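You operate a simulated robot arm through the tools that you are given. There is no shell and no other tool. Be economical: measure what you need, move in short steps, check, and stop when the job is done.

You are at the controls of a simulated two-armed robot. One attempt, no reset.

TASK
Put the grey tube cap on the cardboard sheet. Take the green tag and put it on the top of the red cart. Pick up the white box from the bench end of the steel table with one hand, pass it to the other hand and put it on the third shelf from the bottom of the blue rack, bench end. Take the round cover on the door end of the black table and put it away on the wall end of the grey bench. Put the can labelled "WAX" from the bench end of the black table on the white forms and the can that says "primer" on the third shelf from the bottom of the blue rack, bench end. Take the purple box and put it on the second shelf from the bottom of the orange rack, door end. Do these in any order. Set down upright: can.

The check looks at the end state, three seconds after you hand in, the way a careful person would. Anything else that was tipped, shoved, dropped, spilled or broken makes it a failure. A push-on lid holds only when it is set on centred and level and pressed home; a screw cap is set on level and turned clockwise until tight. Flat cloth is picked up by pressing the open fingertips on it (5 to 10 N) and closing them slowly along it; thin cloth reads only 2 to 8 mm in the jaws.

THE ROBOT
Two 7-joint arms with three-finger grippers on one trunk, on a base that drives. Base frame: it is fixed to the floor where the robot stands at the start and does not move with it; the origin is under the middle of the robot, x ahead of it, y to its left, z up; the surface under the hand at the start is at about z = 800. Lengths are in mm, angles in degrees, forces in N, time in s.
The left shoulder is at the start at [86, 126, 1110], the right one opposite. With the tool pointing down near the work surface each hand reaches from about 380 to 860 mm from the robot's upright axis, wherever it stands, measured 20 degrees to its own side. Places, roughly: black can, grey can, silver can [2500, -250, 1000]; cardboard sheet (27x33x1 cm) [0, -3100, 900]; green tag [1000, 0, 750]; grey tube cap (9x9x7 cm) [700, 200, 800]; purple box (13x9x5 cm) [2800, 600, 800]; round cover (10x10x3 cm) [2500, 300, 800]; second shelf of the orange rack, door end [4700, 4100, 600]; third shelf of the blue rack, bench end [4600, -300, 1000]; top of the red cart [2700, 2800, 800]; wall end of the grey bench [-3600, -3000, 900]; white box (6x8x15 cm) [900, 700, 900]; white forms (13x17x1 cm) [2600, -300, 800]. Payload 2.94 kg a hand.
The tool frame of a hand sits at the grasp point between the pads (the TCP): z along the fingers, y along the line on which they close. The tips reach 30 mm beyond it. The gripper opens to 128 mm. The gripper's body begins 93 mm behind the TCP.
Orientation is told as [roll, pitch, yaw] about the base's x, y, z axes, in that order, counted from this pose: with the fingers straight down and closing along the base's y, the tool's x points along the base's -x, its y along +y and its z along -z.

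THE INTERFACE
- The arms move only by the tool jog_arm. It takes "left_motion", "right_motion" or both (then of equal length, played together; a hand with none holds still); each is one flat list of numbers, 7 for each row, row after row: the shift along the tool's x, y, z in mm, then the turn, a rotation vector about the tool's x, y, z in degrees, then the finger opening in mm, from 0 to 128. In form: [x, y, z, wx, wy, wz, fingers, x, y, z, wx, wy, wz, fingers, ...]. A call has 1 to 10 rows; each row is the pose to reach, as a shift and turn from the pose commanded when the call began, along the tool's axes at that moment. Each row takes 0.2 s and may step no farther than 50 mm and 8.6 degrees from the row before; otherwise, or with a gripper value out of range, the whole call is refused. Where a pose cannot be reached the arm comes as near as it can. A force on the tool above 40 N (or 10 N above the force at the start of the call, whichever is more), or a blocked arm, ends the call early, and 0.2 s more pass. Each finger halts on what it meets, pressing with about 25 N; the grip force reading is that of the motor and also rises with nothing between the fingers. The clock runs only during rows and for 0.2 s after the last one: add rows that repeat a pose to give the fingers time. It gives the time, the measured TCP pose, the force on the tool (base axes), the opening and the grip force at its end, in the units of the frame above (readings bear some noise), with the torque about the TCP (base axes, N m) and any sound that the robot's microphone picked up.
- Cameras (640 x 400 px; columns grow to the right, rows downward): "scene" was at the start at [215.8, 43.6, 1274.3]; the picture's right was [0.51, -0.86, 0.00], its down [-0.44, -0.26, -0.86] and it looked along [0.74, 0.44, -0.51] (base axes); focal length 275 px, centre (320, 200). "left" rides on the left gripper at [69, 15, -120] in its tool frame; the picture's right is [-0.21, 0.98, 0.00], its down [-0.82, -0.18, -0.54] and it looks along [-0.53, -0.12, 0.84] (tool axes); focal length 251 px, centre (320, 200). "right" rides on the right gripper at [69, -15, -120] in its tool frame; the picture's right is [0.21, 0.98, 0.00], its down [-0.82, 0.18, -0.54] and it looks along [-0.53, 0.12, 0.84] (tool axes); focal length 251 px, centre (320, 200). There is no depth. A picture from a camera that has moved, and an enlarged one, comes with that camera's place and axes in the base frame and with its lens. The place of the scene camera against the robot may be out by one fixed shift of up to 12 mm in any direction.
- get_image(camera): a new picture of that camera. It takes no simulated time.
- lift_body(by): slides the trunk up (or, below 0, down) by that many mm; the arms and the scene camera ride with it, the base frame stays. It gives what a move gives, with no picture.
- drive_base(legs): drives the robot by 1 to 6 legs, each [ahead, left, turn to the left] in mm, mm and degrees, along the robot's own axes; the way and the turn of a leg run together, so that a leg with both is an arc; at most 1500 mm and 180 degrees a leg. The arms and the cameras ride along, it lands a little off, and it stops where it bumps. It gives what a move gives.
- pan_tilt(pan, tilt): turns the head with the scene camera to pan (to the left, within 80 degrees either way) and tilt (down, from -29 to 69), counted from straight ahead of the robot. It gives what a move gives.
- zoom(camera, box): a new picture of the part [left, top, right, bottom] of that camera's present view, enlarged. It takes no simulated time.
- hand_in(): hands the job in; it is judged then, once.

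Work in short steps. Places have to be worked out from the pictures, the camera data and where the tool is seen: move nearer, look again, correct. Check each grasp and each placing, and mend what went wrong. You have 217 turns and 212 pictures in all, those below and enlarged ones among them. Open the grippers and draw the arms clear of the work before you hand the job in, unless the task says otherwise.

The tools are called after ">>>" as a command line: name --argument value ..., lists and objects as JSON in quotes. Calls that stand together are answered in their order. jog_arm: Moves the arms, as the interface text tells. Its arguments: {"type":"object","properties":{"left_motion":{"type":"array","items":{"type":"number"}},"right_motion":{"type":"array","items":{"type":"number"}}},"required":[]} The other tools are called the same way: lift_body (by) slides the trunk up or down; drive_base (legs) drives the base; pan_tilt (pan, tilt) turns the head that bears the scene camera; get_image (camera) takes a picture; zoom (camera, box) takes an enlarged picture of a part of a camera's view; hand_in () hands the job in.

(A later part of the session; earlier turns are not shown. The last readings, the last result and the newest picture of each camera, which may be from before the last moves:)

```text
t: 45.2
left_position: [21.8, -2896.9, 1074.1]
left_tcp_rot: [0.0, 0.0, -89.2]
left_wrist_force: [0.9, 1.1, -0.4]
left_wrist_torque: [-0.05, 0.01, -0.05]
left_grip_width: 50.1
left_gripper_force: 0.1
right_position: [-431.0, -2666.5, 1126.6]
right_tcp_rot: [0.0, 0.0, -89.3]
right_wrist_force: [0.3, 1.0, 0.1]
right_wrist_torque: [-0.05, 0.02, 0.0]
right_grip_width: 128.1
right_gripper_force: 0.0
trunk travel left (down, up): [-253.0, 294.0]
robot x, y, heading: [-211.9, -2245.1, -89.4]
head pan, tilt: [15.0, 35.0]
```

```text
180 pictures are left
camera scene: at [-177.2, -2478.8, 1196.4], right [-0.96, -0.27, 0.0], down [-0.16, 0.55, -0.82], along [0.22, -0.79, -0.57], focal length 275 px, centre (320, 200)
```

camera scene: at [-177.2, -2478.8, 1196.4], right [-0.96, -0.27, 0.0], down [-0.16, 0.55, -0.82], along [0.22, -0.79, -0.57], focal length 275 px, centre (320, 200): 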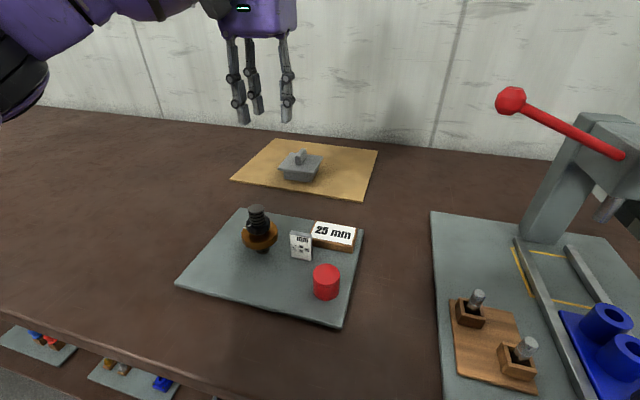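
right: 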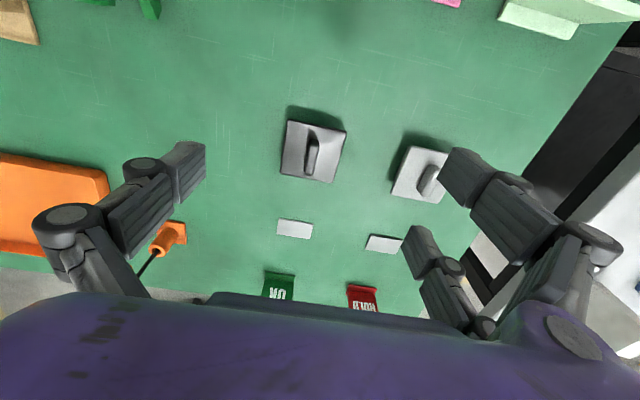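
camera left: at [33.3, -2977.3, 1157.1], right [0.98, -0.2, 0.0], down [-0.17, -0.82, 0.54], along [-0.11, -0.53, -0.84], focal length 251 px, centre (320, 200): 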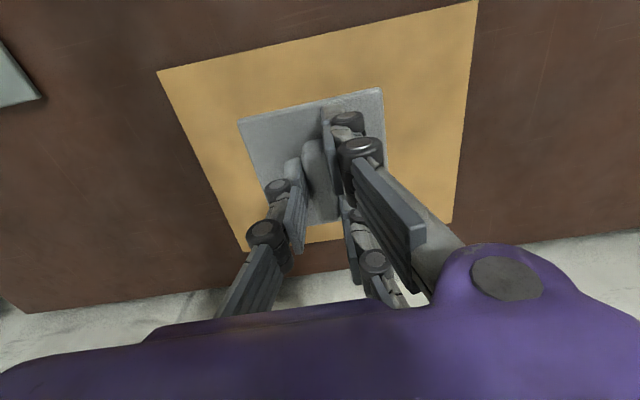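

The cap rests level on the cardboard. I retract the arms, raise the trunk, back off, and check the way east.

>>> jog_arm --left_motion '[40, 0, -20, 0, 0, 0, 80, 80, 0, -40, 0, 0, 0, 100, 120, 0, -60, 0, 0, 0, 128, 160, 0, -60, 0, 0, 0, 128, 200, 0, -60, 0, 0, 0, 128]'

>>> lift_body --by 72

>>> drive_base --legs '[[-450, 0, -1]]'

>>> pan_tilt --pan 80 --tilt 20

>>> get_image --camera "scene"

```text
t: 46.4
left_position: [19.8, -2694.1, 1133.1]
left_tcp_rot: [0.0, 0.0, -89.3]
left_wrist_force: [0.8, -0.8, -0.6]
left_wrist_torque: [-0.04, 0.0, 0.02]
left_grip_width: 127.9
left_gripper_force: 0.0
right_position: [-431.1, -2667.6, 1127.6]
right_tcp_rot: [0.0, -0.1, -89.3]
right_wrist_force: [-0.2, -0.5, -0.5]
right_wrist_torque: [-0.07, 0.0, -0.02]
right_grip_width: 128.2
right_gripper_force: 0.1
trunk travel left (down, up): [-253.0, 294.0]
robot x, y, heading: [-212.1, -2240.0, -89.4]
head pan, tilt: [15.0, 35.0]
```

```text
t: 47.5
left_position: [18.0, -2696.2, 1205.1]
left_tcp_rot: [0.0, 0.1, -89.2]
left_wrist_force: [-0.6, 0.7, 0.3]
left_wrist_torque: [0.0, -0.01, 0.0]
left_grip_width: 128.0
left_gripper_force: 0.2
right_position: [-431.3, -2668.8, 1198.3]
right_tcp_rot: [0.0, 0.0, -89.3]
right_wrist_force: [0.2, 0.0, 0.2]
right_wrist_torque: [0.02, -0.03, 0.02]
right_grip_width: 128.0
right_gripper_force: 0.0
trunk travel left (down, up): [-325.0, 222.0]
robot x, y, heading: [-213.2, -2244.0, -89.0]
head pan, tilt: [15.0, 35.0]
```

```text
t: 50.3
left_position: [8.8, -2245.0, 1204.2]
left_tcp_rot: [0.0, 0.1, -89.8]
left_wrist_force: [-1.0, -0.2, 0.4]
left_wrist_torque: [0.02, -0.01, 0.02]
left_grip_width: 128.1
left_gripper_force: 0.0
right_position: [-439.1, -2213.3, 1197.2]
right_tcp_rot: [0.0, 0.1, -89.8]
right_wrist_force: [-0.2, 0.1, -0.9]
right_wrist_torque: [-0.03, 0.01, -0.01]
right_grip_width: 128.4
right_gripper_force: 0.0
trunk travel left (down, up): [-325.0, 222.0]
robot x, y, heading: [-215.6, -1787.7, -89.7]
head pan, tilt: [15.0, 35.0]
```

```text
t: 51.6
left_position: [9.5, -2243.8, 1204.5]
left_tcp_rot: [0.0, 0.0, -89.8]
left_wrist_force: [0.2, 0.0, 0.2]
left_wrist_torque: [0.02, 0.01, -0.01]
left_grip_width: 127.7
left_gripper_force: 0.0
right_position: [-438.5, -2213.3, 1197.4]
right_tcp_rot: [0.0, 0.0, -89.8]
right_wrist_force: [0.3, 0.4, 0.5]
right_wrist_torque: [-0.04, -0.04, 0.02]
right_grip_width: 128.0
right_gripper_force: 0.1
trunk travel left (down, up): [-325.0, 222.0]
robot x, y, heading: [-217.8, -1787.9, -89.6]
head pan, tilt: [80.0, 20.0]
```

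```text
179 pictures are left
camera scene: at [-115.2, -1939.0, 1291.6], right [-0.17, -0.99, 0.0], down [-0.34, 0.06, -0.94], along [0.93, -0.16, -0.34], focal length 275 px, centre (320, 200)
```

scene: 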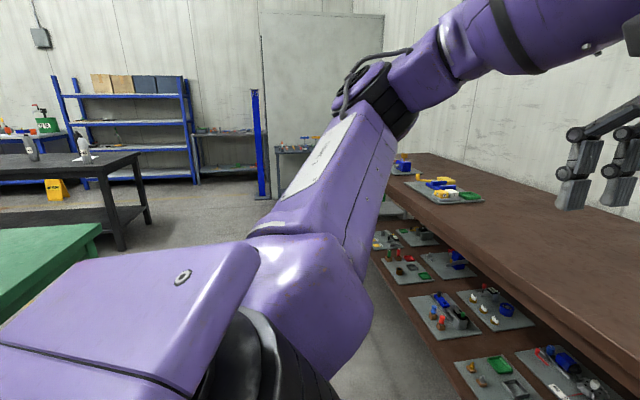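

The way looks clear. I strafe east to x≈1640, turn to face -x, and strafe north up the aisle part-way.

>>> drive_base --legs '[[0, 1400, 0], [0, 460, 0], [0, 0, -90], [0, -1300, 0]]'

>>> pan_tilt --pan -30 --tilt 30

>>> get_image --camera "scene"

```text
t: 83.6
left_position: [1204.2, -663.8, 1203.9]
left_tcp_rot: [0.0, 0.0, 179.0]
left_wrist_force: [-1.0, 1.0, -0.3]
left_wrist_torque: [0.01, 0.0, 0.0]
left_grip_width: 128.1
left_gripper_force: 0.1
right_position: [1244.5, -216.1, 1198.1]
right_tcp_rot: [0.0, 0.0, 178.9]
right_wrist_force: [0.3, -0.1, 0.7]
right_wrist_torque: [0.03, 0.03, 0.01]
right_grip_width: 127.9
right_gripper_force: 0.0
trunk travel left (down, up): [-325.0, 222.0]
robot x, y, heading: [1663.7, -445.9, 178.9]
head pan, tilt: [80.0, 20.0]
```

```text
t: 85.4
left_position: [1203.4, -662.8, 1204.5]
left_tcp_rot: [0.0, 0.0, 179.0]
left_wrist_force: [0.4, 0.4, -0.4]
left_wrist_torque: [-0.02, -0.03, -0.05]
left_grip_width: 128.2
left_gripper_force: 0.1
right_position: [1244.7, -215.8, 1197.9]
right_tcp_rot: [0.0, -0.1, 179.0]
right_wrist_force: [0.4, 0.4, 0.3]
right_wrist_torque: [-0.02, 0.0, -0.01]
right_grip_width: 128.1
right_gripper_force: 0.0
trunk travel left (down, up): [-325.0, 222.0]
robot x, y, heading: [1664.1, -450.6, 179.0]
head pan, tilt: [-30.0, 30.0]
```

```text
178 pictures are left
camera scene: at [1463.4, -400.8, 1275.6], right [0.51, 0.86, 0.0], down [0.43, -0.26, -0.87], along [-0.74, 0.45, -0.5], focal length 275 px, centre (320, 200)
```

scene: 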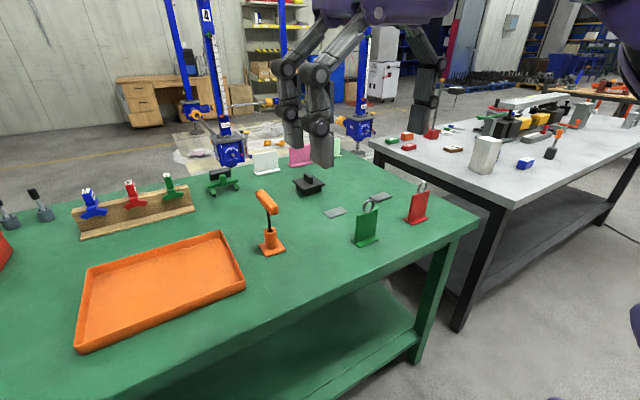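

The OK tag is near [1020, 15], the box near [890, 785]. I move to stand opposite the white box, facing -x.

>>> drive_base --legs '[[0, -940, 1], [90, 0, 0]]'

>>> pan_tilt --pan -25 --tilt 35

>>> get_image --camera "scene"

```text
t: 94.8
left_position: [1126.2, 275.0, 1204.5]
left_tcp_rot: [0.0, -0.1, -179.9]
left_wrist_force: [-1.4, 0.0, 0.1]
left_wrist_torque: [0.03, -0.04, 0.01]
left_grip_width: 127.9
left_gripper_force: 0.0
right_position: [1157.9, 724.1, 1197.5]
right_tcp_rot: [0.1, 0.0, -179.9]
right_wrist_force: [-0.4, -1.0, 0.2]
right_wrist_torque: [0.01, 0.01, 0.0]
right_grip_width: 127.8
right_gripper_force: 0.0
trunk travel left (down, up): [-325.0, 222.0]
robot x, y, heading: [1580.3, 498.5, -179.8]
head pan, tilt: [-30.0, 30.0]
```

```text
t: 95.5
left_position: [1126.0, 275.0, 1204.8]
left_tcp_rot: [0.0, 0.1, -179.9]
left_wrist_force: [-0.3, -0.4, -0.1]
left_wrist_torque: [0.0, -0.05, 0.0]
left_grip_width: 128.0
left_gripper_force: 0.0
right_position: [1158.0, 724.1, 1198.0]
right_tcp_rot: [0.0, 0.0, -179.9]
right_wrist_force: [-0.1, -0.8, -0.2]
right_wrist_torque: [0.03, -0.01, -0.01]
right_grip_width: 128.1
right_gripper_force: 0.1
trunk travel left (down, up): [-325.0, 222.0]
robot x, y, heading: [1578.2, 498.4, -179.8]
head pan, tilt: [-25.0, 35.0]
```

```text
177 pictures are left
camera scene: at [1378.5, 534.9, 1267.8], right [0.42, 0.91, 0.0], down [0.52, -0.24, -0.82], along [-0.74, 0.34, -0.57], focal length 275 px, centre (320, 200)
```

scene: 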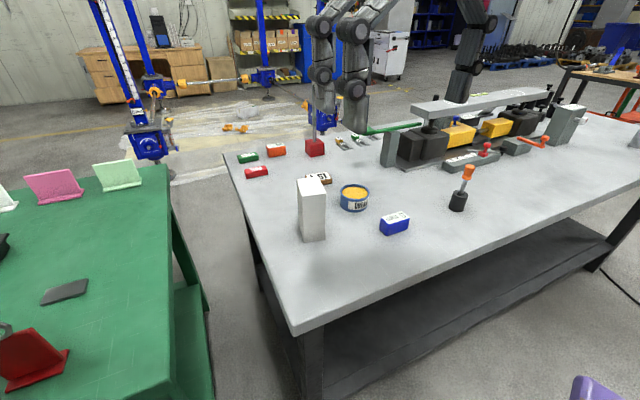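

>>> zoom --camera "scene" --box '[270, 160, 370, 260]'

>>> jog_arm --right_motion '[-45, -1, 20, 0, 0, 0, 128, -90, -2, 40, 0, 0, 0, 128, -135, -4, 60, 0, 0, 0, 128, -180, -6, 80, 0, 0, 0, 128, -220, -8, 100, 0, 0, 0, 128, -240, -10, 108, 0, 0, 0, 128]'

>>> get_image --camera "right"

```text
4.00 times, centred on (320, 210) of scene
camera zoom: at [1378.5, 534.9, 1267.8], right [0.42, 0.91, 0.0], down [0.52, -0.24, -0.82], along [-0.74, 0.34, -0.57], focal length 1100 px, centre (320, 160)
```

zoom: 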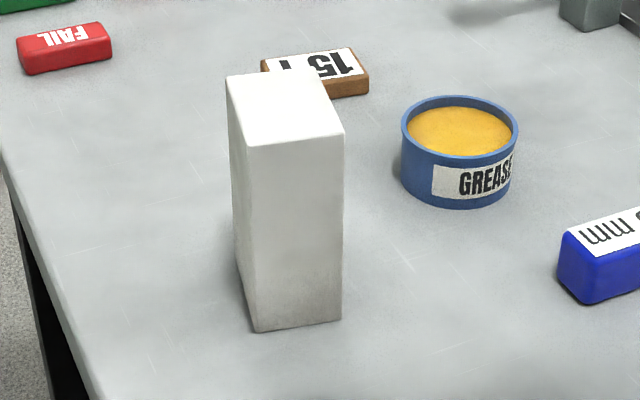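

```text
t: 96.9
left_position: [1126.4, 274.9, 1203.3]
left_tcp_rot: [0.0, 0.0, -179.9]
left_wrist_force: [0.5, -0.1, -0.7]
left_wrist_torque: [0.0, 0.01, 0.01]
left_grip_width: 127.8
left_gripper_force: 0.1
right_position: [917.5, 734.2, 1089.7]
right_tcp_rot: [0.0, 0.0, -179.9]
right_wrist_force: [-0.2, 0.4, 0.0]
right_wrist_torque: [0.0, -0.02, 0.0]
right_grip_width: 128.3
right_gripper_force: 0.1
trunk travel left (down, up): [-325.0, 222.0]
robot x, y, heading: [1580.1, 496.8, -179.8]
head pan, tilt: [-25.0, 35.0]
```

```text
175 pictures are left
camera right: at [985.4, 750.1, 1209.4], right [0.22, -0.98, 0.0], down [-0.82, -0.18, 0.54], along [-0.53, -0.12, -0.84], focal length 251 px, centre (320, 200)
```

right: 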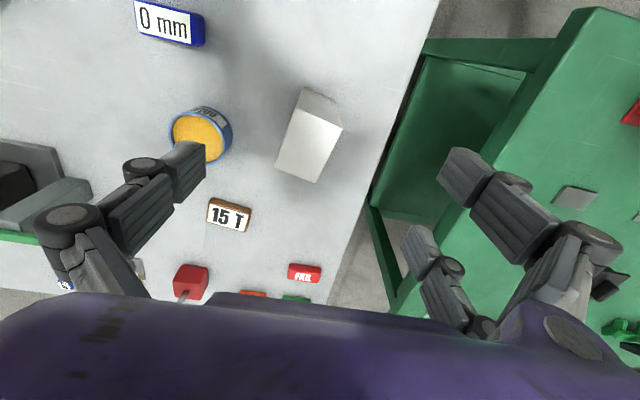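

>>> zoom --camera "right" --box '[250, 70, 370, 200]'

```text
3.08 times, centred on (310, 135) of right
camera zoom: at [985.4, 750.1, 1209.4], right [0.22, -0.98, 0.0], down [-0.82, -0.18, 0.54], along [-0.53, -0.12, -0.84], focal length 774 px, centre (351, 400)
```

zoom: 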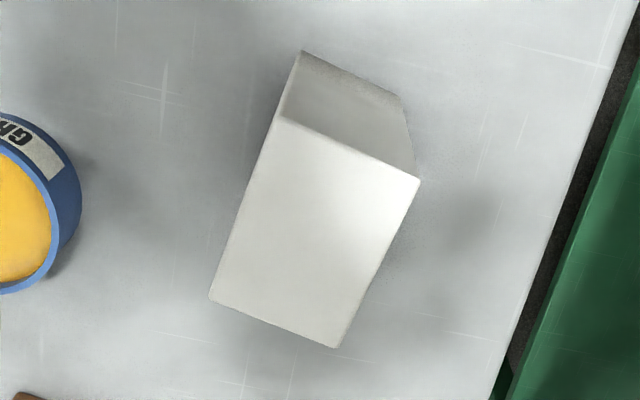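

Box top centre computed at [868, 740], top z≈911 (table ≈761), long axis 12° off x. I align, rotate 12°, and lower to just above it.

>>> jog_arm --right_motion '[-25, -3, 0, 0, 0, 6, 128, -49, -6, 0, 0, 0, 12, 128, -49, -6, 45, 0, 0, 12, 128, -49, -6, 90, 0, 0, 12, 128, -49, -6, 130, 0, 0, 12, 128, -49, -6, 130, 0, 0, 12, 128]'

>>> get_image --camera "right"

>>> zoom --camera "scene" --box '[220, 110, 420, 260]'

```text
t: 98.3
left_position: [1127.2, 273.9, 1203.7]
left_tcp_rot: [0.0, 0.0, -179.8]
left_wrist_force: [-0.1, -0.3, -0.4]
left_wrist_torque: [0.05, -0.01, -0.02]
left_grip_width: 128.3
left_gripper_force: 0.0
right_position: [868.6, 739.9, 959.7]
right_tcp_rot: [0.1, 0.0, 168.0]
right_wrist_force: [-0.4, 0.1, 0.3]
right_wrist_torque: [0.02, 0.0, 0.01]
right_grip_width: 128.0
right_gripper_force: 0.1
trunk travel left (down, up): [-325.0, 222.0]
robot x, y, heading: [1577.5, 499.8, -179.8]
head pan, tilt: [-25.0, 35.0]
```

```text
173 pictures are left
camera right: at [939.7, 741.5, 1079.3], right [0.01, -1.0, 0.0], down [-0.84, -0.01, 0.54], along [-0.54, -0.01, -0.84], focal length 251 px, centre (320, 200)
```

right: 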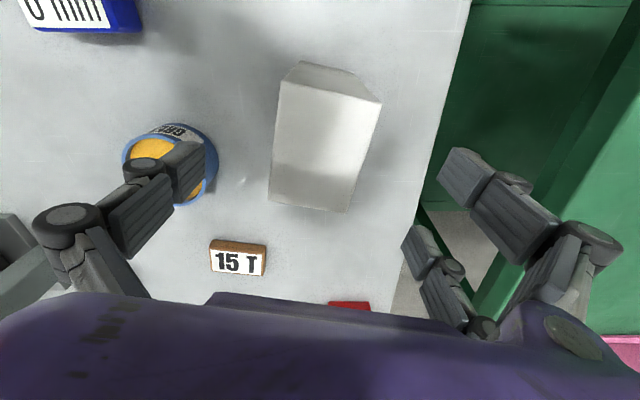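

```text
2.67 times, centred on (320, 185) of scene
camera zoom: at [1379.3, 534.6, 1267.9], right [0.42, 0.91, 0.0], down [0.52, -0.24, -0.82], along [-0.74, 0.34, -0.57], focal length 733 px, centre (320, 240)
```

zoom: 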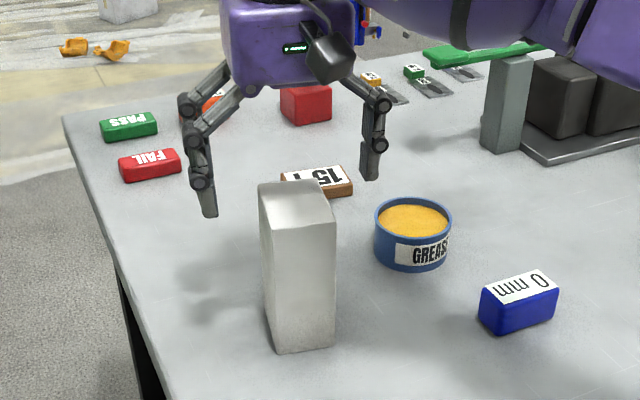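

Well centred. I descend 70 mm and close on the box.

>>> jog_arm --right_motion '[2, 0, 35, 0, 0, 0, 128, 2, 0, 70, 0, 0, 0, 128, 2, 0, 70, 0, 0, 0, 100, 2, 0, 70, 0, 0, 0, 80, 2, 0, 70, 0, 0, 0, 65, 2, 0, 70, 0, 0, 0, 55, 2, 0, 70, 0, 0, 0, 45, 2, 0, 70, 0, 0, 0, 45]'

>>> zoom --camera "scene" --box '[220, 110, 420, 260]'

```text
t: 100.1
left_position: [1126.7, 275.4, 1203.9]
left_tcp_rot: [0.0, 0.0, -179.8]
left_wrist_force: [-0.7, -0.6, 0.0]
left_wrist_torque: [-0.02, 0.0, 0.0]
left_grip_width: 128.2
left_gripper_force: 0.0
right_position: [871.3, 739.7, 889.4]
right_tcp_rot: [0.0, 0.0, 168.1]
right_wrist_force: [0.1, 2.3, 0.2]
right_wrist_torque: [0.06, 0.02, 0.02]
right_grip_width: 54.5
right_gripper_force: 25.1
trunk travel left (down, up): [-325.0, 222.0]
robot x, y, heading: [1578.5, 500.9, -179.9]
head pan, tilt: [-25.0, 35.0]
```

```text
2.67 times, centred on (320, 185) of scene
camera zoom: at [1379.1, 535.1, 1267.8], right [0.42, 0.91, 0.0], down [0.52, -0.24, -0.82], along [-0.74, 0.34, -0.57], focal length 733 px, centre (320, 240)
```

zoom: 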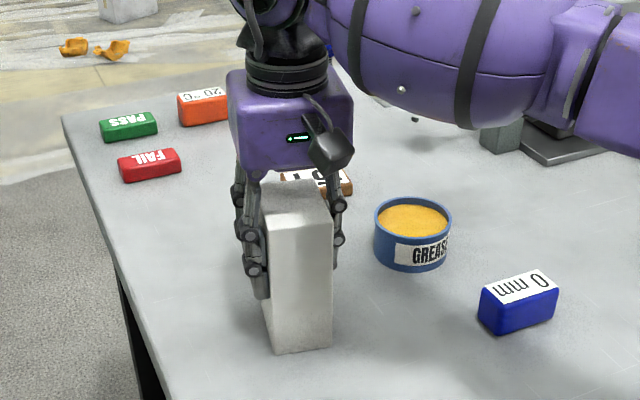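

Gripped at 54.5 mm. I lift straight up and pull back a bit.

>>> jog_arm --right_motion '[0, 0, -20, 0, 0, 0, 40, 0, 0, -60, 0, 0, 0, 40, 0, 0, -105, 0, 0, 0, 40, 0, 0, -150, 0, 0, 0, 40, 0, 0, -195, 0, 0, 0, 40, 45, 0, -205, 0, 0, 0, 40, 90, 0, -210, 0, 0, 0, 40, 135, 0, -210, 0, 0, 0, 40, 180, 0, -210, 0, 0, 0, 40]'

>>> get_image --camera "scene"

```text
t: 102.1
left_position: [1125.8, 274.8, 1205.2]
left_tcp_rot: [0.0, -0.1, -180.0]
left_wrist_force: [0.4, -0.3, 0.0]
left_wrist_torque: [0.02, 0.03, 0.01]
left_grip_width: 127.9
left_gripper_force: 0.0
right_position: [1046.6, 705.6, 1100.9]
right_tcp_rot: [0.0, 0.0, 168.1]
right_wrist_force: [0.9, 0.0, -3.9]
right_wrist_torque: [0.03, 0.06, -0.01]
right_grip_width: 55.0
right_gripper_force: 25.3
trunk travel left (down, up): [-325.0, 222.0]
robot x, y, heading: [1584.8, 501.4, -180.2]
head pan, tilt: [-25.0, 35.0]
```

```text
170 pictures are left
camera scene: at [1380.0, 535.1, 1268.0], right [0.42, 0.91, 0.0], down [0.52, -0.24, -0.82], along [-0.74, 0.34, -0.57], focal length 275 px, centre (320, 200)
```

scene: 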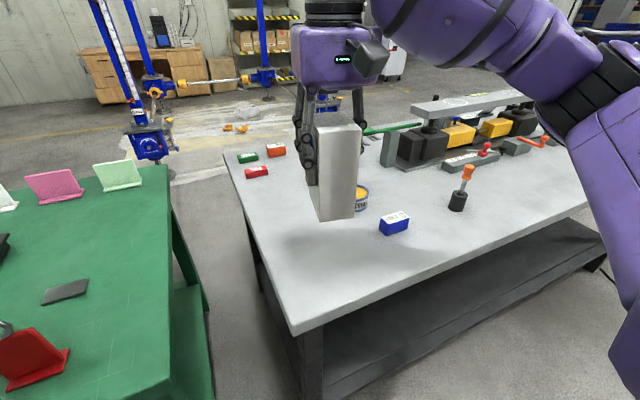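

Box lifted. I strafe left 220 so the left hand can reach the green tag.

>>> drive_base --legs '[[0, 230, 0]]'

>>> jog_arm --left_motion '[-30, 0, 10, 0, 0, 8, 100, -60, 0, 20, 0, 0, 16, 100, -60, 0, 30, 0, 0, 24, 100, -60, 0, 40, 0, 0, 32, 100, -60, 0, 50, 0, 0, 40, 100, -60, 0, 60, 0, 0, 48, 100, -60, 0, 60, 0, 0, 56, 100, -60, 0, 60, 0, 0, 64, 100, -60, 0, 60, 0, 0, 72, 100, -60, 0, 60, 0, 0, 80, 100]'

>>> pan_tilt --pan 20 --tilt 40

>>> get_image --camera "scene"

>>> get_image --camera "left"

```text
t: 104.7
left_position: [1126.1, 47.9, 1204.6]
left_tcp_rot: [0.0, 0.0, 180.0]
left_wrist_force: [-0.1, -0.2, -0.4]
left_wrist_torque: [0.02, 0.02, -0.01]
left_grip_width: 128.2
left_gripper_force: 0.0
right_position: [1046.6, 477.0, 1099.5]
right_tcp_rot: [0.0, 0.0, 168.0]
right_wrist_force: [-0.6, -0.1, -3.7]
right_wrist_torque: [0.01, 0.03, 0.04]
right_grip_width: 54.5
right_gripper_force: 25.2
trunk travel left (down, up): [-325.0, 222.0]
robot x, y, heading: [1577.6, 271.7, 180.3]
head pan, tilt: [-25.0, 35.0]
```

```text
t: 106.9
left_position: [1065.0, 47.0, 1145.4]
left_tcp_rot: [0.0, 0.0, 99.7]
left_wrist_force: [-0.8, -0.1, 0.1]
left_wrist_torque: [0.0, 0.01, -0.01]
left_grip_width: 100.0
left_gripper_force: 0.1
right_position: [1046.6, 476.4, 1099.3]
right_tcp_rot: [0.0, 0.0, 168.0]
right_wrist_force: [-0.3, 0.5, -4.7]
right_wrist_torque: [0.02, 0.05, 0.01]
right_grip_width: 54.8
right_gripper_force: 25.2
trunk travel left (down, up): [-325.0, 222.0]
robot x, y, heading: [1582.8, 276.8, 180.0]
head pan, tilt: [-25.0, 35.0]
```

```text
t: 108.0
left_position: [1065.3, 48.3, 1144.5]
left_tcp_rot: [0.0, 0.0, 100.0]
left_wrist_force: [-0.1, 1.0, -0.1]
left_wrist_torque: [0.01, 0.0, 0.0]
left_grip_width: 99.7
left_gripper_force: 0.0
right_position: [1046.6, 477.2, 1101.0]
right_tcp_rot: [-0.1, 0.0, 168.0]
right_wrist_force: [0.7, 0.7, -4.3]
right_wrist_torque: [0.0, 0.02, 0.01]
right_grip_width: 54.6
right_gripper_force: 25.3
trunk travel left (down, up): [-325.0, 222.0]
robot x, y, heading: [1579.9, 272.7, 179.7]
head pan, tilt: [20.0, 40.0]
```

```text
169 pictures are left
camera scene: at [1378.9, 240.9, 1260.2], right [-0.34, 0.94, 0.0], down [0.6, 0.22, -0.77], along [-0.72, -0.26, -0.64], focal length 275 px, centre (320, 200)
```

scene: 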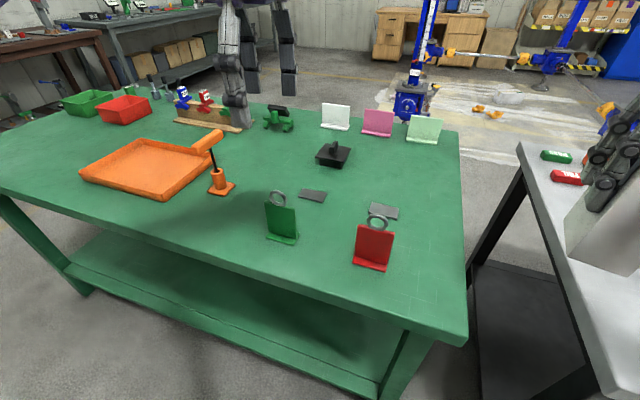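

```text
168 pictures are left
camera left: at [1061.0, -23.5, 1266.6], right [-1.0, 0.04, 0.0], down [0.03, 0.84, 0.54], along [0.02, 0.54, -0.84], focal length 251 px, centre (320, 200)
```

left: 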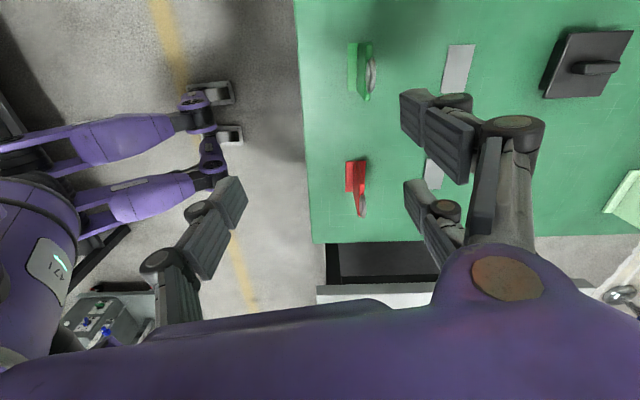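

>>> zoom --camera "scene" --box '[240, 170, 420, 290]'

>>> zoom --camera "left" --box '[310, 20, 430, 230]'

```text
3.33 times, centred on (330, 230) of scene
camera zoom: at [1378.9, 240.9, 1260.2], right [-0.34, 0.94, 0.0], down [0.6, 0.22, -0.77], along [-0.72, -0.26, -0.64], focal length 917 px, centre (287, 100)
```

zoom: 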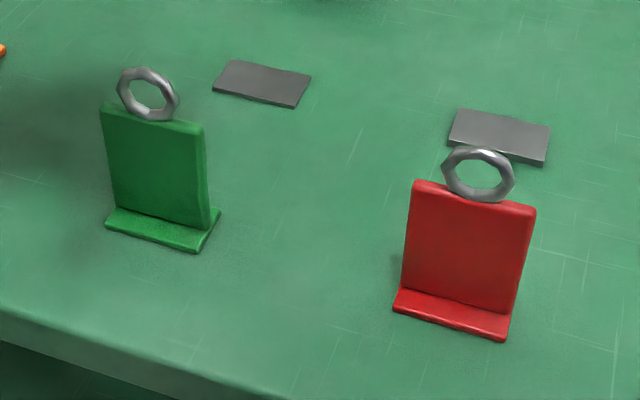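

```text
1.90 times, centred on (370, 125) of left
camera zoom: at [1061.0, -23.5, 1266.6], right [-1.0, 0.04, 0.0], down [0.03, 0.84, 0.54], along [0.02, 0.54, -0.84], focal length 479 px, centre (225, 343)
```

zoom: 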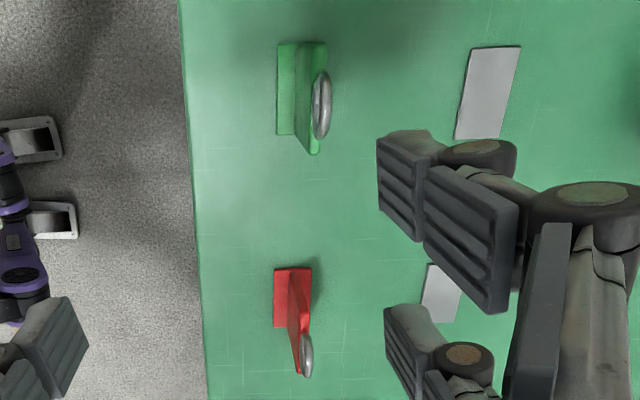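

The tag is an upright plate at x≈996, y -15..54, ring at z≈898. I align the left hand (closing along x) and lower to just above it.

>>> jog_arm --left_motion '[8, 35, 0, 0, 0, 5, 80, 16, 74, 0, 0, 0, 10, 70, 16, 74, 45, 0, 0, 10, 70, 16, 74, 90, 0, 0, 10, 70, 16, 74, 135, 0, 0, 10, 70, 16, 74, 180, 0, 0, 10, 70, 16, 74, 180, 0, 0, 10, 70]'

>>> get_image --camera "left"

>>> zoom --camera "scene" --box '[190, 110, 390, 260]'

```text
t: 109.6
left_position: [995.3, 21.0, 966.0]
left_tcp_rot: [0.1, 0.0, 89.9]
left_wrist_force: [-0.2, 0.6, 0.0]
left_wrist_torque: [0.01, 0.01, -0.01]
left_grip_width: 70.1
left_gripper_force: 0.0
right_position: [1047.4, 477.4, 1099.1]
right_tcp_rot: [0.0, 0.0, 168.0]
right_wrist_force: [0.1, 0.5, -4.3]
right_wrist_torque: [0.01, 0.04, 0.01]
right_grip_width: 54.7
right_gripper_force: 24.6
trunk travel left (down, up): [-325.0, 222.0]
robot x, y, heading: [1576.7, 270.7, 180.0]
head pan, tilt: [20.0, 40.0]
```

```text
165 pictures are left
camera left: at [979.0, -48.8, 1087.7], right [-0.98, 0.22, 0.0], down [0.18, 0.82, 0.54], along [0.12, 0.53, -0.84], focal length 251 px, centre (320, 200)
```

left: 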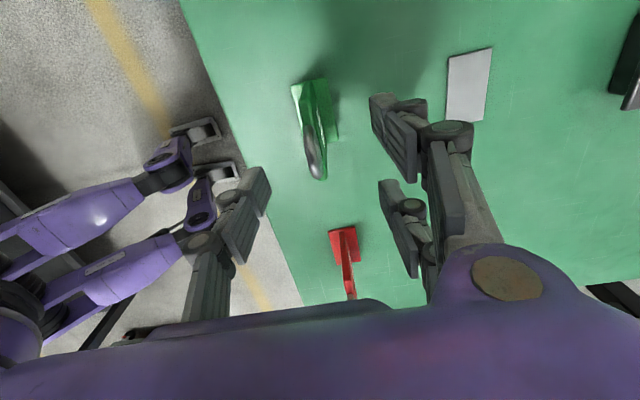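

```text
2.67 times, centred on (290, 185) of scene
camera zoom: at [1379.2, 241.1, 1260.3], right [-0.34, 0.94, 0.0], down [0.6, 0.22, -0.77], along [-0.72, -0.26, -0.64], focal length 733 px, centre (400, 240)
```

zoom: 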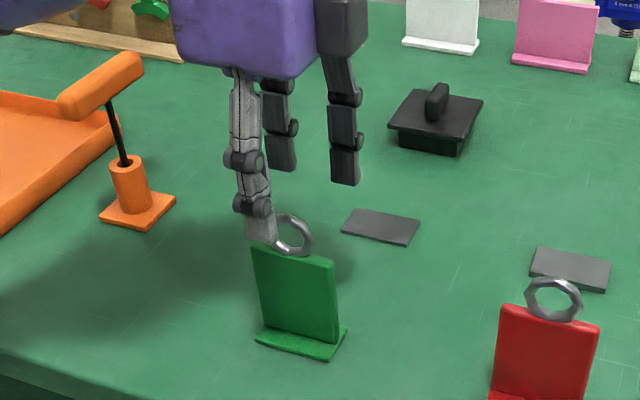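

Aligned. I descend 76 mm and close on ring and plate.

>>> jog_arm --left_motion '[0, -2, 40, 0, 0, 0, 70, 0, -2, 76, 0, 0, 0, 70, 0, -2, 76, 0, 0, 0, 50, 0, -2, 76, 0, 0, 0, 30, 0, -2, 76, 0, 0, 0, 15, 0, -2, 76, 0, 0, 0, 5, 0, -2, 76, 0, 0, 0, 0, 0, -2, 76, 0, 0, 0, 0]'

>>> zoom --camera "scene" --box '[190, 110, 390, 260]'

```text
t: 111.4
left_position: [996.0, 19.3, 891.2]
left_tcp_rot: [0.0, 0.0, 90.0]
left_wrist_force: [-0.3, 0.0, -0.8]
left_wrist_torque: [0.02, 0.0, 0.01]
left_grip_width: 9.3
left_gripper_force: 25.2
right_position: [1047.3, 477.3, 1100.0]
right_tcp_rot: [0.0, 0.0, 167.9]
right_wrist_force: [-0.5, -0.7, -3.9]
right_wrist_torque: [0.04, 0.03, 0.0]
right_grip_width: 54.5
right_gripper_force: 24.9
trunk travel left (down, up): [-325.0, 222.0]
robot x, y, heading: [1583.0, 273.1, 179.8]
head pan, tilt: [20.0, 40.0]
```

```text
2.67 times, centred on (290, 185) of scene
camera zoom: at [1378.9, 240.8, 1260.2], right [-0.34, 0.94, 0.0], down [0.6, 0.22, -0.77], along [-0.72, -0.26, -0.64], focal length 733 px, centre (400, 240)
```

zoom: 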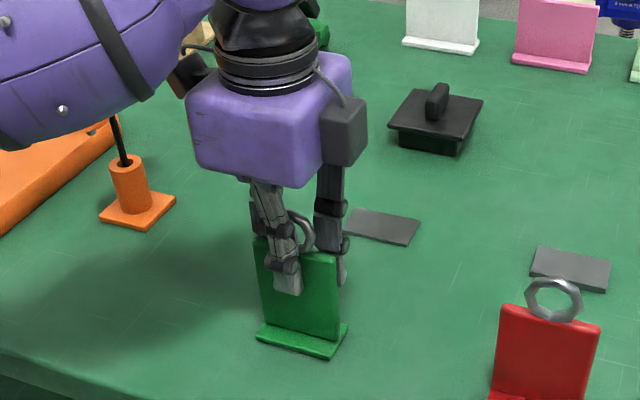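

Tag held (9.3 mm). I lift it, retract, then back off, turn north and drive up the aisle toward the red cart.

>>> jog_arm --left_motion '[0, 0, -30, 0, 0, 0, 0, 0, 0, -75, 0, 0, 0, 0, 0, 0, -120, 0, 0, 0, 0, 0, 0, -165, 0, 0, 0, 0, 0, 0, -210, 0, 0, 0, 0, 0, -40, -230, 0, 0, 0, 0, 0, -80, -250, 0, 0, 0, 0, 0, -110, -250, 0, 0, 0, 0]' --right_motion '[15, 0, -5, 0, 0, 0, 40, 30, 0, -10, 0, 0, 0, 40, 45, 0, -15, 0, 0, 0, 40, 60, 0, -20, 0, 0, 0, 40, 75, 0, -25, 0, 0, 0, 40, 90, 0, -30, 0, 0, 0, 40, 90, 0, -35, 0, 0, 0, 40, 90, 0, -40, 0, 0, 0, 40]'

>>> drive_base --legs '[[-90, 0, 0], [0, 0, -90], [700, 0, 0]]'

>>> pan_tilt --pan -30 --tilt 20

>>> get_image --camera "scene"

```text
t: 113.2
left_position: [1109.0, 19.2, 1139.9]
left_tcp_rot: [0.0, 0.0, 90.0]
left_wrist_force: [-0.8, 0.2, -0.4]
left_wrist_torque: [0.03, 0.01, -0.03]
left_grip_width: 9.5
left_gripper_force: 24.9
right_position: [1134.8, 457.6, 1140.1]
right_tcp_rot: [0.0, 0.0, 168.1]
right_wrist_force: [0.8, 0.1, -4.1]
right_wrist_torque: [0.04, 0.04, -0.02]
right_grip_width: 54.7
right_gripper_force: 25.2
trunk travel left (down, up): [-325.0, 222.0]
robot x, y, heading: [1580.4, 272.1, 180.1]
head pan, tilt: [20.0, 40.0]
```

```text
t: 121.7
left_position: [1434.4, 1462.3, 1139.3]
left_tcp_rot: [0.0, 0.1, -0.9]
left_wrist_force: [0.2, 0.9, 0.0]
left_wrist_torque: [0.05, 0.02, 0.01]
left_grip_width: 9.6
left_gripper_force: 25.3
right_position: [1871.0, 1428.7, 1139.9]
right_tcp_rot: [0.0, 0.0, 77.0]
right_wrist_force: [-0.9, 0.2, -2.9]
right_wrist_torque: [0.0, 0.0, 0.04]
right_grip_width: 54.5
right_gripper_force: 24.9
trunk travel left (down, up): [-325.0, 222.0]
robot x, y, heading: [1674.7, 983.0, 89.1]
head pan, tilt: [20.0, 40.0]
```

```text
t: 122.8
left_position: [1433.0, 1461.5, 1138.6]
left_tcp_rot: [0.0, 0.1, -0.9]
left_wrist_force: [-0.2, -0.2, -0.2]
left_wrist_torque: [-0.04, 0.02, 0.01]
left_grip_width: 9.3
left_gripper_force: 24.6
right_position: [1870.6, 1427.0, 1139.8]
right_tcp_rot: [0.0, 0.1, 77.2]
right_wrist_force: [0.3, 0.0, -4.2]
right_wrist_torque: [0.0, 0.0, 0.0]
right_grip_width: 54.6
right_gripper_force: 24.4
trunk travel left (down, up): [-325.0, 222.0]
robot x, y, heading: [1679.4, 988.9, 89.2]
head pan, tilt: [-30.0, 20.0]
```

```text
162 pictures are left
camera scene: at [1736.0, 1193.1, 1291.6], right [0.86, -0.51, 0.0], down [-0.18, -0.29, -0.94], along [0.48, 0.81, -0.34], focal length 275 px, centre (320, 200)
```

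scene: 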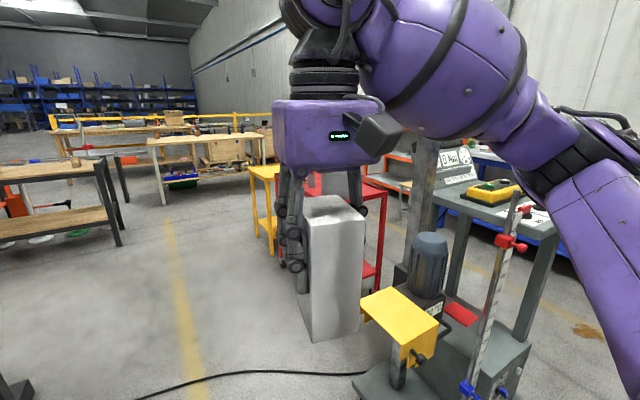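

I look further left and right to see the floor cable and the cart's access.

>>> drive_base --legs '[[450, -50, 1]]'

>>> pan_tilt --pan 0 --tilt 25

>>> get_image --camera "scene"

>>> pan_tilt --pan -60 --tilt 20

>>> get_image --camera "scene"

```text
t: 125.6
left_position: [1472.1, 1905.9, 1137.8]
left_tcp_rot: [0.0, -0.1, 0.4]
left_wrist_force: [-0.1, -0.3, -0.1]
left_wrist_torque: [0.01, -0.03, 0.02]
left_grip_width: 9.4
left_gripper_force: 25.2
right_position: [1911.6, 1883.9, 1139.4]
right_tcp_rot: [0.1, 0.0, 78.5]
right_wrist_force: [0.2, 0.2, -2.8]
right_wrist_torque: [0.03, 0.0, 0.02]
right_grip_width: 54.6
right_gripper_force: 24.5
trunk travel left (down, up): [-325.0, 222.0]
robot x, y, heading: [1725.3, 1434.6, 90.4]
head pan, tilt: [-30.0, 20.0]
```

```text
t: 126.5
left_position: [1472.5, 1906.1, 1139.1]
left_tcp_rot: [0.1, -0.1, 0.6]
left_wrist_force: [-0.1, -0.2, -0.1]
left_wrist_torque: [0.02, 0.02, -0.02]
left_grip_width: 9.2
left_gripper_force: 24.5
right_position: [1911.1, 1884.2, 1139.7]
right_tcp_rot: [0.1, 0.0, 78.4]
right_wrist_force: [-0.3, -0.3, -4.2]
right_wrist_torque: [0.03, 0.01, -0.01]
right_grip_width: 54.6
right_gripper_force: 25.3
trunk travel left (down, up): [-325.0, 222.0]
robot x, y, heading: [1728.9, 1435.6, 90.4]
head pan, tilt: [0.0, 25.0]
```

```text
161 pictures are left
camera scene: at [1735.7, 1656.2, 1283.5], right [1.0, 0.01, 0.0], down [0.0, -0.42, -0.91], along [-0.01, 0.91, -0.42], focal length 275 px, centre (320, 200)
```

scene: 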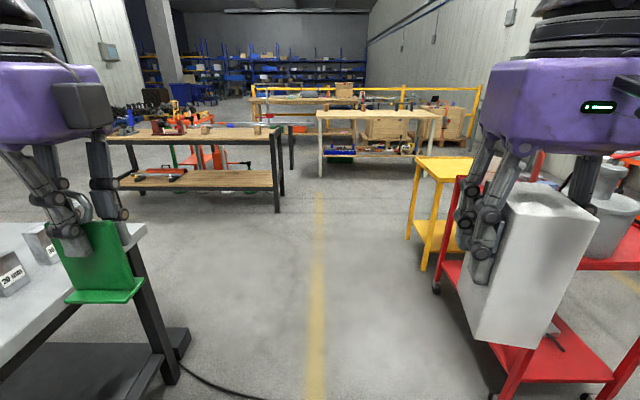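

```text
t: 127.8
left_position: [1471.9, 1906.3, 1138.6]
left_tcp_rot: [0.1, 0.0, 0.5]
left_wrist_force: [0.4, 0.2, -0.7]
left_wrist_torque: [-0.04, -0.01, 0.01]
left_grip_width: 9.4
left_gripper_force: 25.5
right_position: [1911.2, 1884.5, 1140.6]
right_tcp_rot: [0.0, -0.1, 78.5]
right_wrist_force: [-0.3, 0.5, -4.2]
right_wrist_torque: [0.05, -0.03, -0.02]
right_grip_width: 54.6
right_gripper_force: 25.0
trunk travel left (down, up): [-325.0, 222.0]
robot x, y, heading: [1729.3, 1439.3, 90.4]
head pan, tilt: [-60.0, 20.0]
```

```text
160 pictures are left
camera scene: at [1816.6, 1611.4, 1291.6], right [0.51, -0.86, 0.0], down [-0.29, -0.17, -0.94], along [0.81, 0.48, -0.34], focal length 275 px, centre (320, 200)
```

scene: 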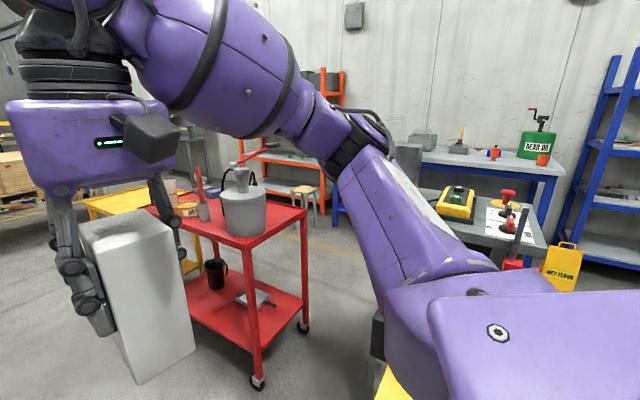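

The floor cable blocks the west approach to the cart; I'll go round the south end of the black table and approach the cart from the east corridor. First retreat south and across.

>>> drive_base --legs '[[-1350, 0, 0], [-1250, 0, -0.4], [0, -1200, 0]]'

>>> pan_tilt --pan -70 --tilt 20

>>> get_image --camera "scene"

>>> pan_tilt --pan 0 --tilt 30

>>> get_image --camera "scene"

```text
t: 150.9
left_position: [2705.5, -696.4, 1139.4]
left_tcp_rot: [0.0, 0.0, -0.8]
left_wrist_force: [-0.4, 0.1, -0.1]
left_wrist_torque: [-0.02, 0.02, 0.02]
left_grip_width: 9.3
left_gripper_force: 25.0
right_position: [3144.4, -729.7, 1140.6]
right_tcp_rot: [0.1, 0.0, 77.1]
right_wrist_force: [0.3, 0.3, -4.2]
right_wrist_torque: [0.04, 0.04, 0.01]
right_grip_width: 54.4
right_gripper_force: 25.1
trunk travel left (down, up): [-325.0, 222.0]
robot x, y, heading: [2952.8, -1171.3, 89.2]
head pan, tilt: [-60.0, 20.0]
```

```text
t: 151.6
left_position: [2706.9, -696.5, 1137.7]
left_tcp_rot: [0.0, 0.0, -0.8]
left_wrist_force: [0.0, 0.4, -0.6]
left_wrist_torque: [0.03, 0.03, -0.01]
left_grip_width: 9.6
left_gripper_force: 25.2
right_position: [3144.4, -728.0, 1139.7]
right_tcp_rot: [0.0, 0.0, 77.2]
right_wrist_force: [-0.5, 0.5, -4.1]
right_wrist_torque: [0.04, -0.04, 0.0]
right_grip_width: 54.5
right_gripper_force: 24.7
trunk travel left (down, up): [-325.0, 222.0]
robot x, y, heading: [2949.6, -1166.9, 89.3]
head pan, tilt: [-70.0, 20.0]
```

```text
159 pictures are left
camera scene: at [3050.4, -1013.6, 1291.6], right [0.33, -0.94, 0.0], down [-0.32, -0.11, -0.94], along [0.89, 0.31, -0.34], focal length 275 px, centre (320, 200)
```

scene: 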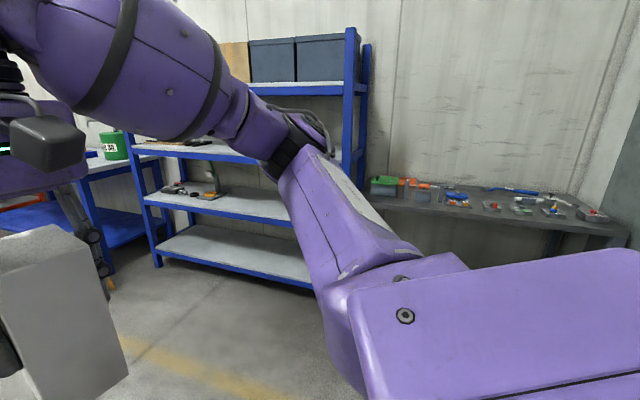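

```text
t: 153.0
left_position: [2705.6, -696.8, 1139.3]
left_tcp_rot: [0.0, 0.1, -0.8]
left_wrist_force: [0.1, -0.2, -1.1]
left_wrist_torque: [-0.01, 0.04, 0.02]
left_grip_width: 9.4
left_gripper_force: 24.8
right_position: [3144.3, -728.2, 1139.9]
right_tcp_rot: [0.0, 0.0, 77.2]
right_wrist_force: [-0.2, -0.6, -3.9]
right_wrist_torque: [0.03, 0.01, -0.01]
right_grip_width: 54.8
right_gripper_force: 25.2
trunk travel left (down, up): [-325.0, 222.0]
robot x, y, heading: [2955.8, -1171.5, 89.2]
head pan, tilt: [0.0, 30.0]
```

```text
158 pictures are left
camera scene: at [2963.8, -953.9, 1275.6], right [1.0, -0.01, 0.0], down [-0.01, -0.5, -0.87], along [0.01, 0.87, -0.5], focal length 275 px, centre (320, 200)
```

scene: 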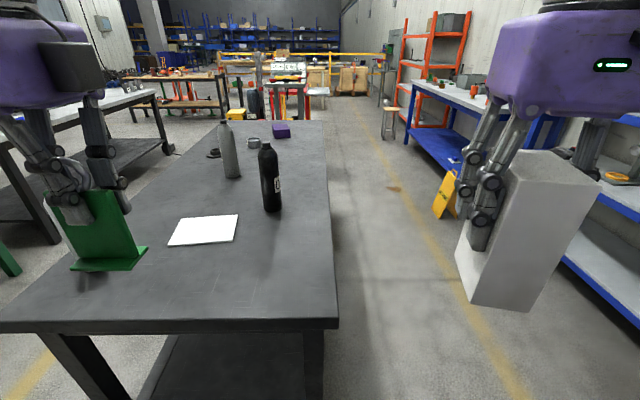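

The corridor east of the black table is free (wet-floor sign near x≈4000). I drive to x≈3430 and north to y≈1800, then look.

>>> drive_base --legs '[[0, -470, 0], [1500, 0, 0.8], [1480, 0, 0]]'

>>> pan_tilt --pan 35 --tilt 25

>>> get_image --camera "scene"

```text
t: 171.5
left_position: [3164.0, 2237.7, 1139.2]
left_tcp_rot: [0.0, 0.0, 0.9]
left_wrist_force: [0.3, -0.7, 0.1]
left_wrist_torque: [-0.01, -0.01, 0.01]
left_grip_width: 9.3
left_gripper_force: 24.9
right_position: [3604.1, 2216.2, 1140.1]
right_tcp_rot: [0.0, -0.1, 78.9]
right_wrist_force: [-0.7, -0.1, -4.4]
right_wrist_torque: [0.02, 0.01, 0.01]
right_grip_width: 54.4
right_gripper_force: 25.1
trunk travel left (down, up): [-325.0, 222.0]
robot x, y, heading: [3425.8, 1769.4, 90.9]
head pan, tilt: [0.0, 30.0]
```

```text
t: 172.5
left_position: [3164.1, 2237.1, 1138.0]
left_tcp_rot: [0.0, 0.0, 0.9]
left_wrist_force: [-0.2, -0.3, -1.3]
left_wrist_torque: [0.02, 0.02, 0.0]
left_grip_width: 9.5
left_gripper_force: 23.9
right_position: [3603.5, 2215.6, 1139.5]
right_tcp_rot: [0.0, 0.0, 78.9]
right_wrist_force: [0.0, 0.8, -4.3]
right_wrist_torque: [0.02, -0.04, 0.01]
right_grip_width: 54.7
right_gripper_force: 25.1
trunk travel left (down, up): [-325.0, 222.0]
robot x, y, heading: [3422.0, 1764.8, 91.0]
head pan, tilt: [35.0, 25.0]
```

```text
157 pictures are left
camera scene: at [3377.1, 1970.3, 1283.5], right [0.81, 0.59, 0.0], down [0.25, -0.34, -0.91], along [-0.53, 0.73, -0.42], focal length 275 px, centre (320, 200)
```

scene: 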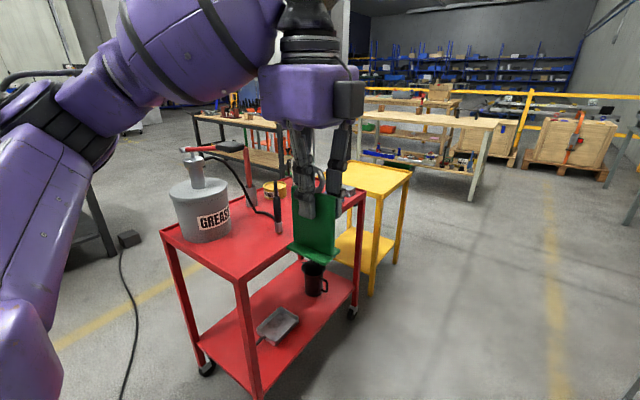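

Cart top spans x≈2480–2900, y≈2285–2960; the free part is toward its north-east. I drive up to y≈3000 and turn to face it.

>>> drive_base --legs '[[1220, 0, 0], [0, 0, 89]]'

>>> pan_tilt --pan 20 --tilt 35

>>> get_image --camera "scene"

```text
t: 182.5
left_position: [2934.8, 2721.7, 1139.1]
left_tcp_rot: [0.0, 0.0, 91.4]
left_wrist_force: [0.5, 0.6, -0.6]
left_wrist_torque: [0.01, -0.03, 0.01]
left_grip_width: 9.1
left_gripper_force: 24.9
right_position: [2952.2, 3160.9, 1140.2]
right_tcp_rot: [0.0, 0.0, 169.4]
right_wrist_force: [-0.4, -0.1, -4.0]
right_wrist_torque: [0.0, 0.04, 0.01]
right_grip_width: 54.3
right_gripper_force: 24.9
trunk travel left (down, up): [-325.0, 222.0]
robot x, y, heading: [3403.0, 2984.8, -178.6]
head pan, tilt: [35.0, 25.0]
```

```text
t: 183.3
left_position: [2935.4, 2722.1, 1138.2]
left_tcp_rot: [0.0, 0.0, 91.4]
left_wrist_force: [-0.6, -0.4, -1.7]
left_wrist_torque: [0.02, -0.01, 0.02]
left_grip_width: 9.4
left_gripper_force: 24.6
right_position: [2951.1, 3160.4, 1140.1]
right_tcp_rot: [-0.1, 0.0, 169.4]
right_wrist_force: [-1.5, -1.0, -4.0]
right_wrist_torque: [0.0, 0.02, 0.01]
right_grip_width: 54.9
right_gripper_force: 24.5
trunk travel left (down, up): [-325.0, 222.0]
robot x, y, heading: [3404.0, 2982.5, -178.3]
head pan, tilt: [20.0, 35.0]
```

```text
156 pictures are left
camera scene: at [3198.3, 2947.9, 1267.8], right [-0.37, 0.93, 0.0], down [0.53, 0.21, -0.82], along [-0.76, -0.3, -0.57], focal length 275 px, centre (320, 200)
```

scene: 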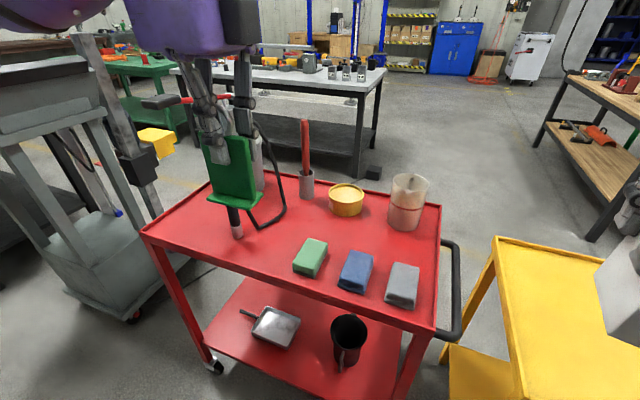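

>>> zoom --camera "scene" --box '[140, 90, 380, 270]'

>>> get_image --camera "left"

```text
2.22 times, centred on (260, 180) of scene
camera zoom: at [3198.3, 2947.9, 1267.8], right [-0.37, 0.93, 0.0], down [0.53, 0.21, -0.82], along [-0.76, -0.3, -0.57], focal length 611 px, centre (453, 244)
```

zoom: 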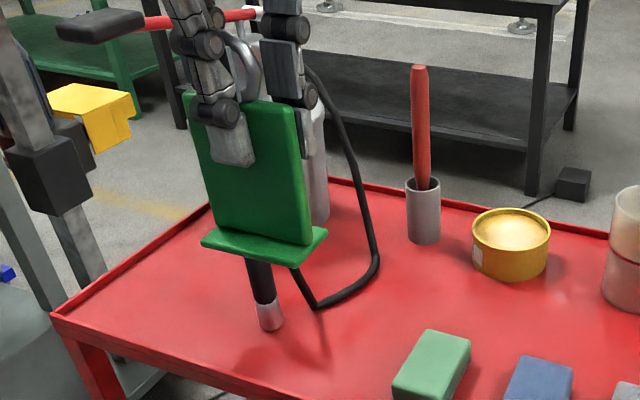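

```text
154 pictures are left
camera left: at [2920.7, 2651.6, 1260.5], right [-0.98, 0.19, 0.0], down [0.16, 0.83, 0.54], along [0.1, 0.53, -0.84], focal length 251 px, centre (320, 200)
```

left: 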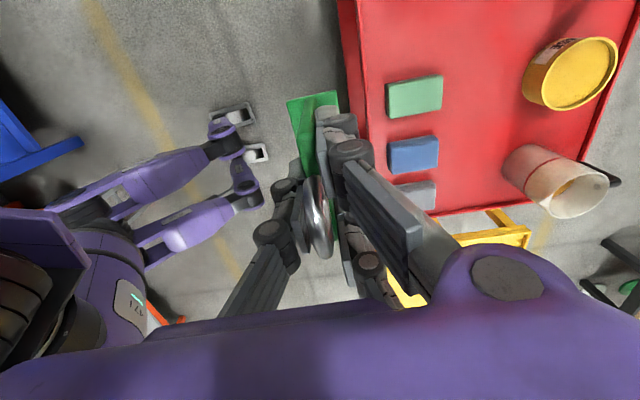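

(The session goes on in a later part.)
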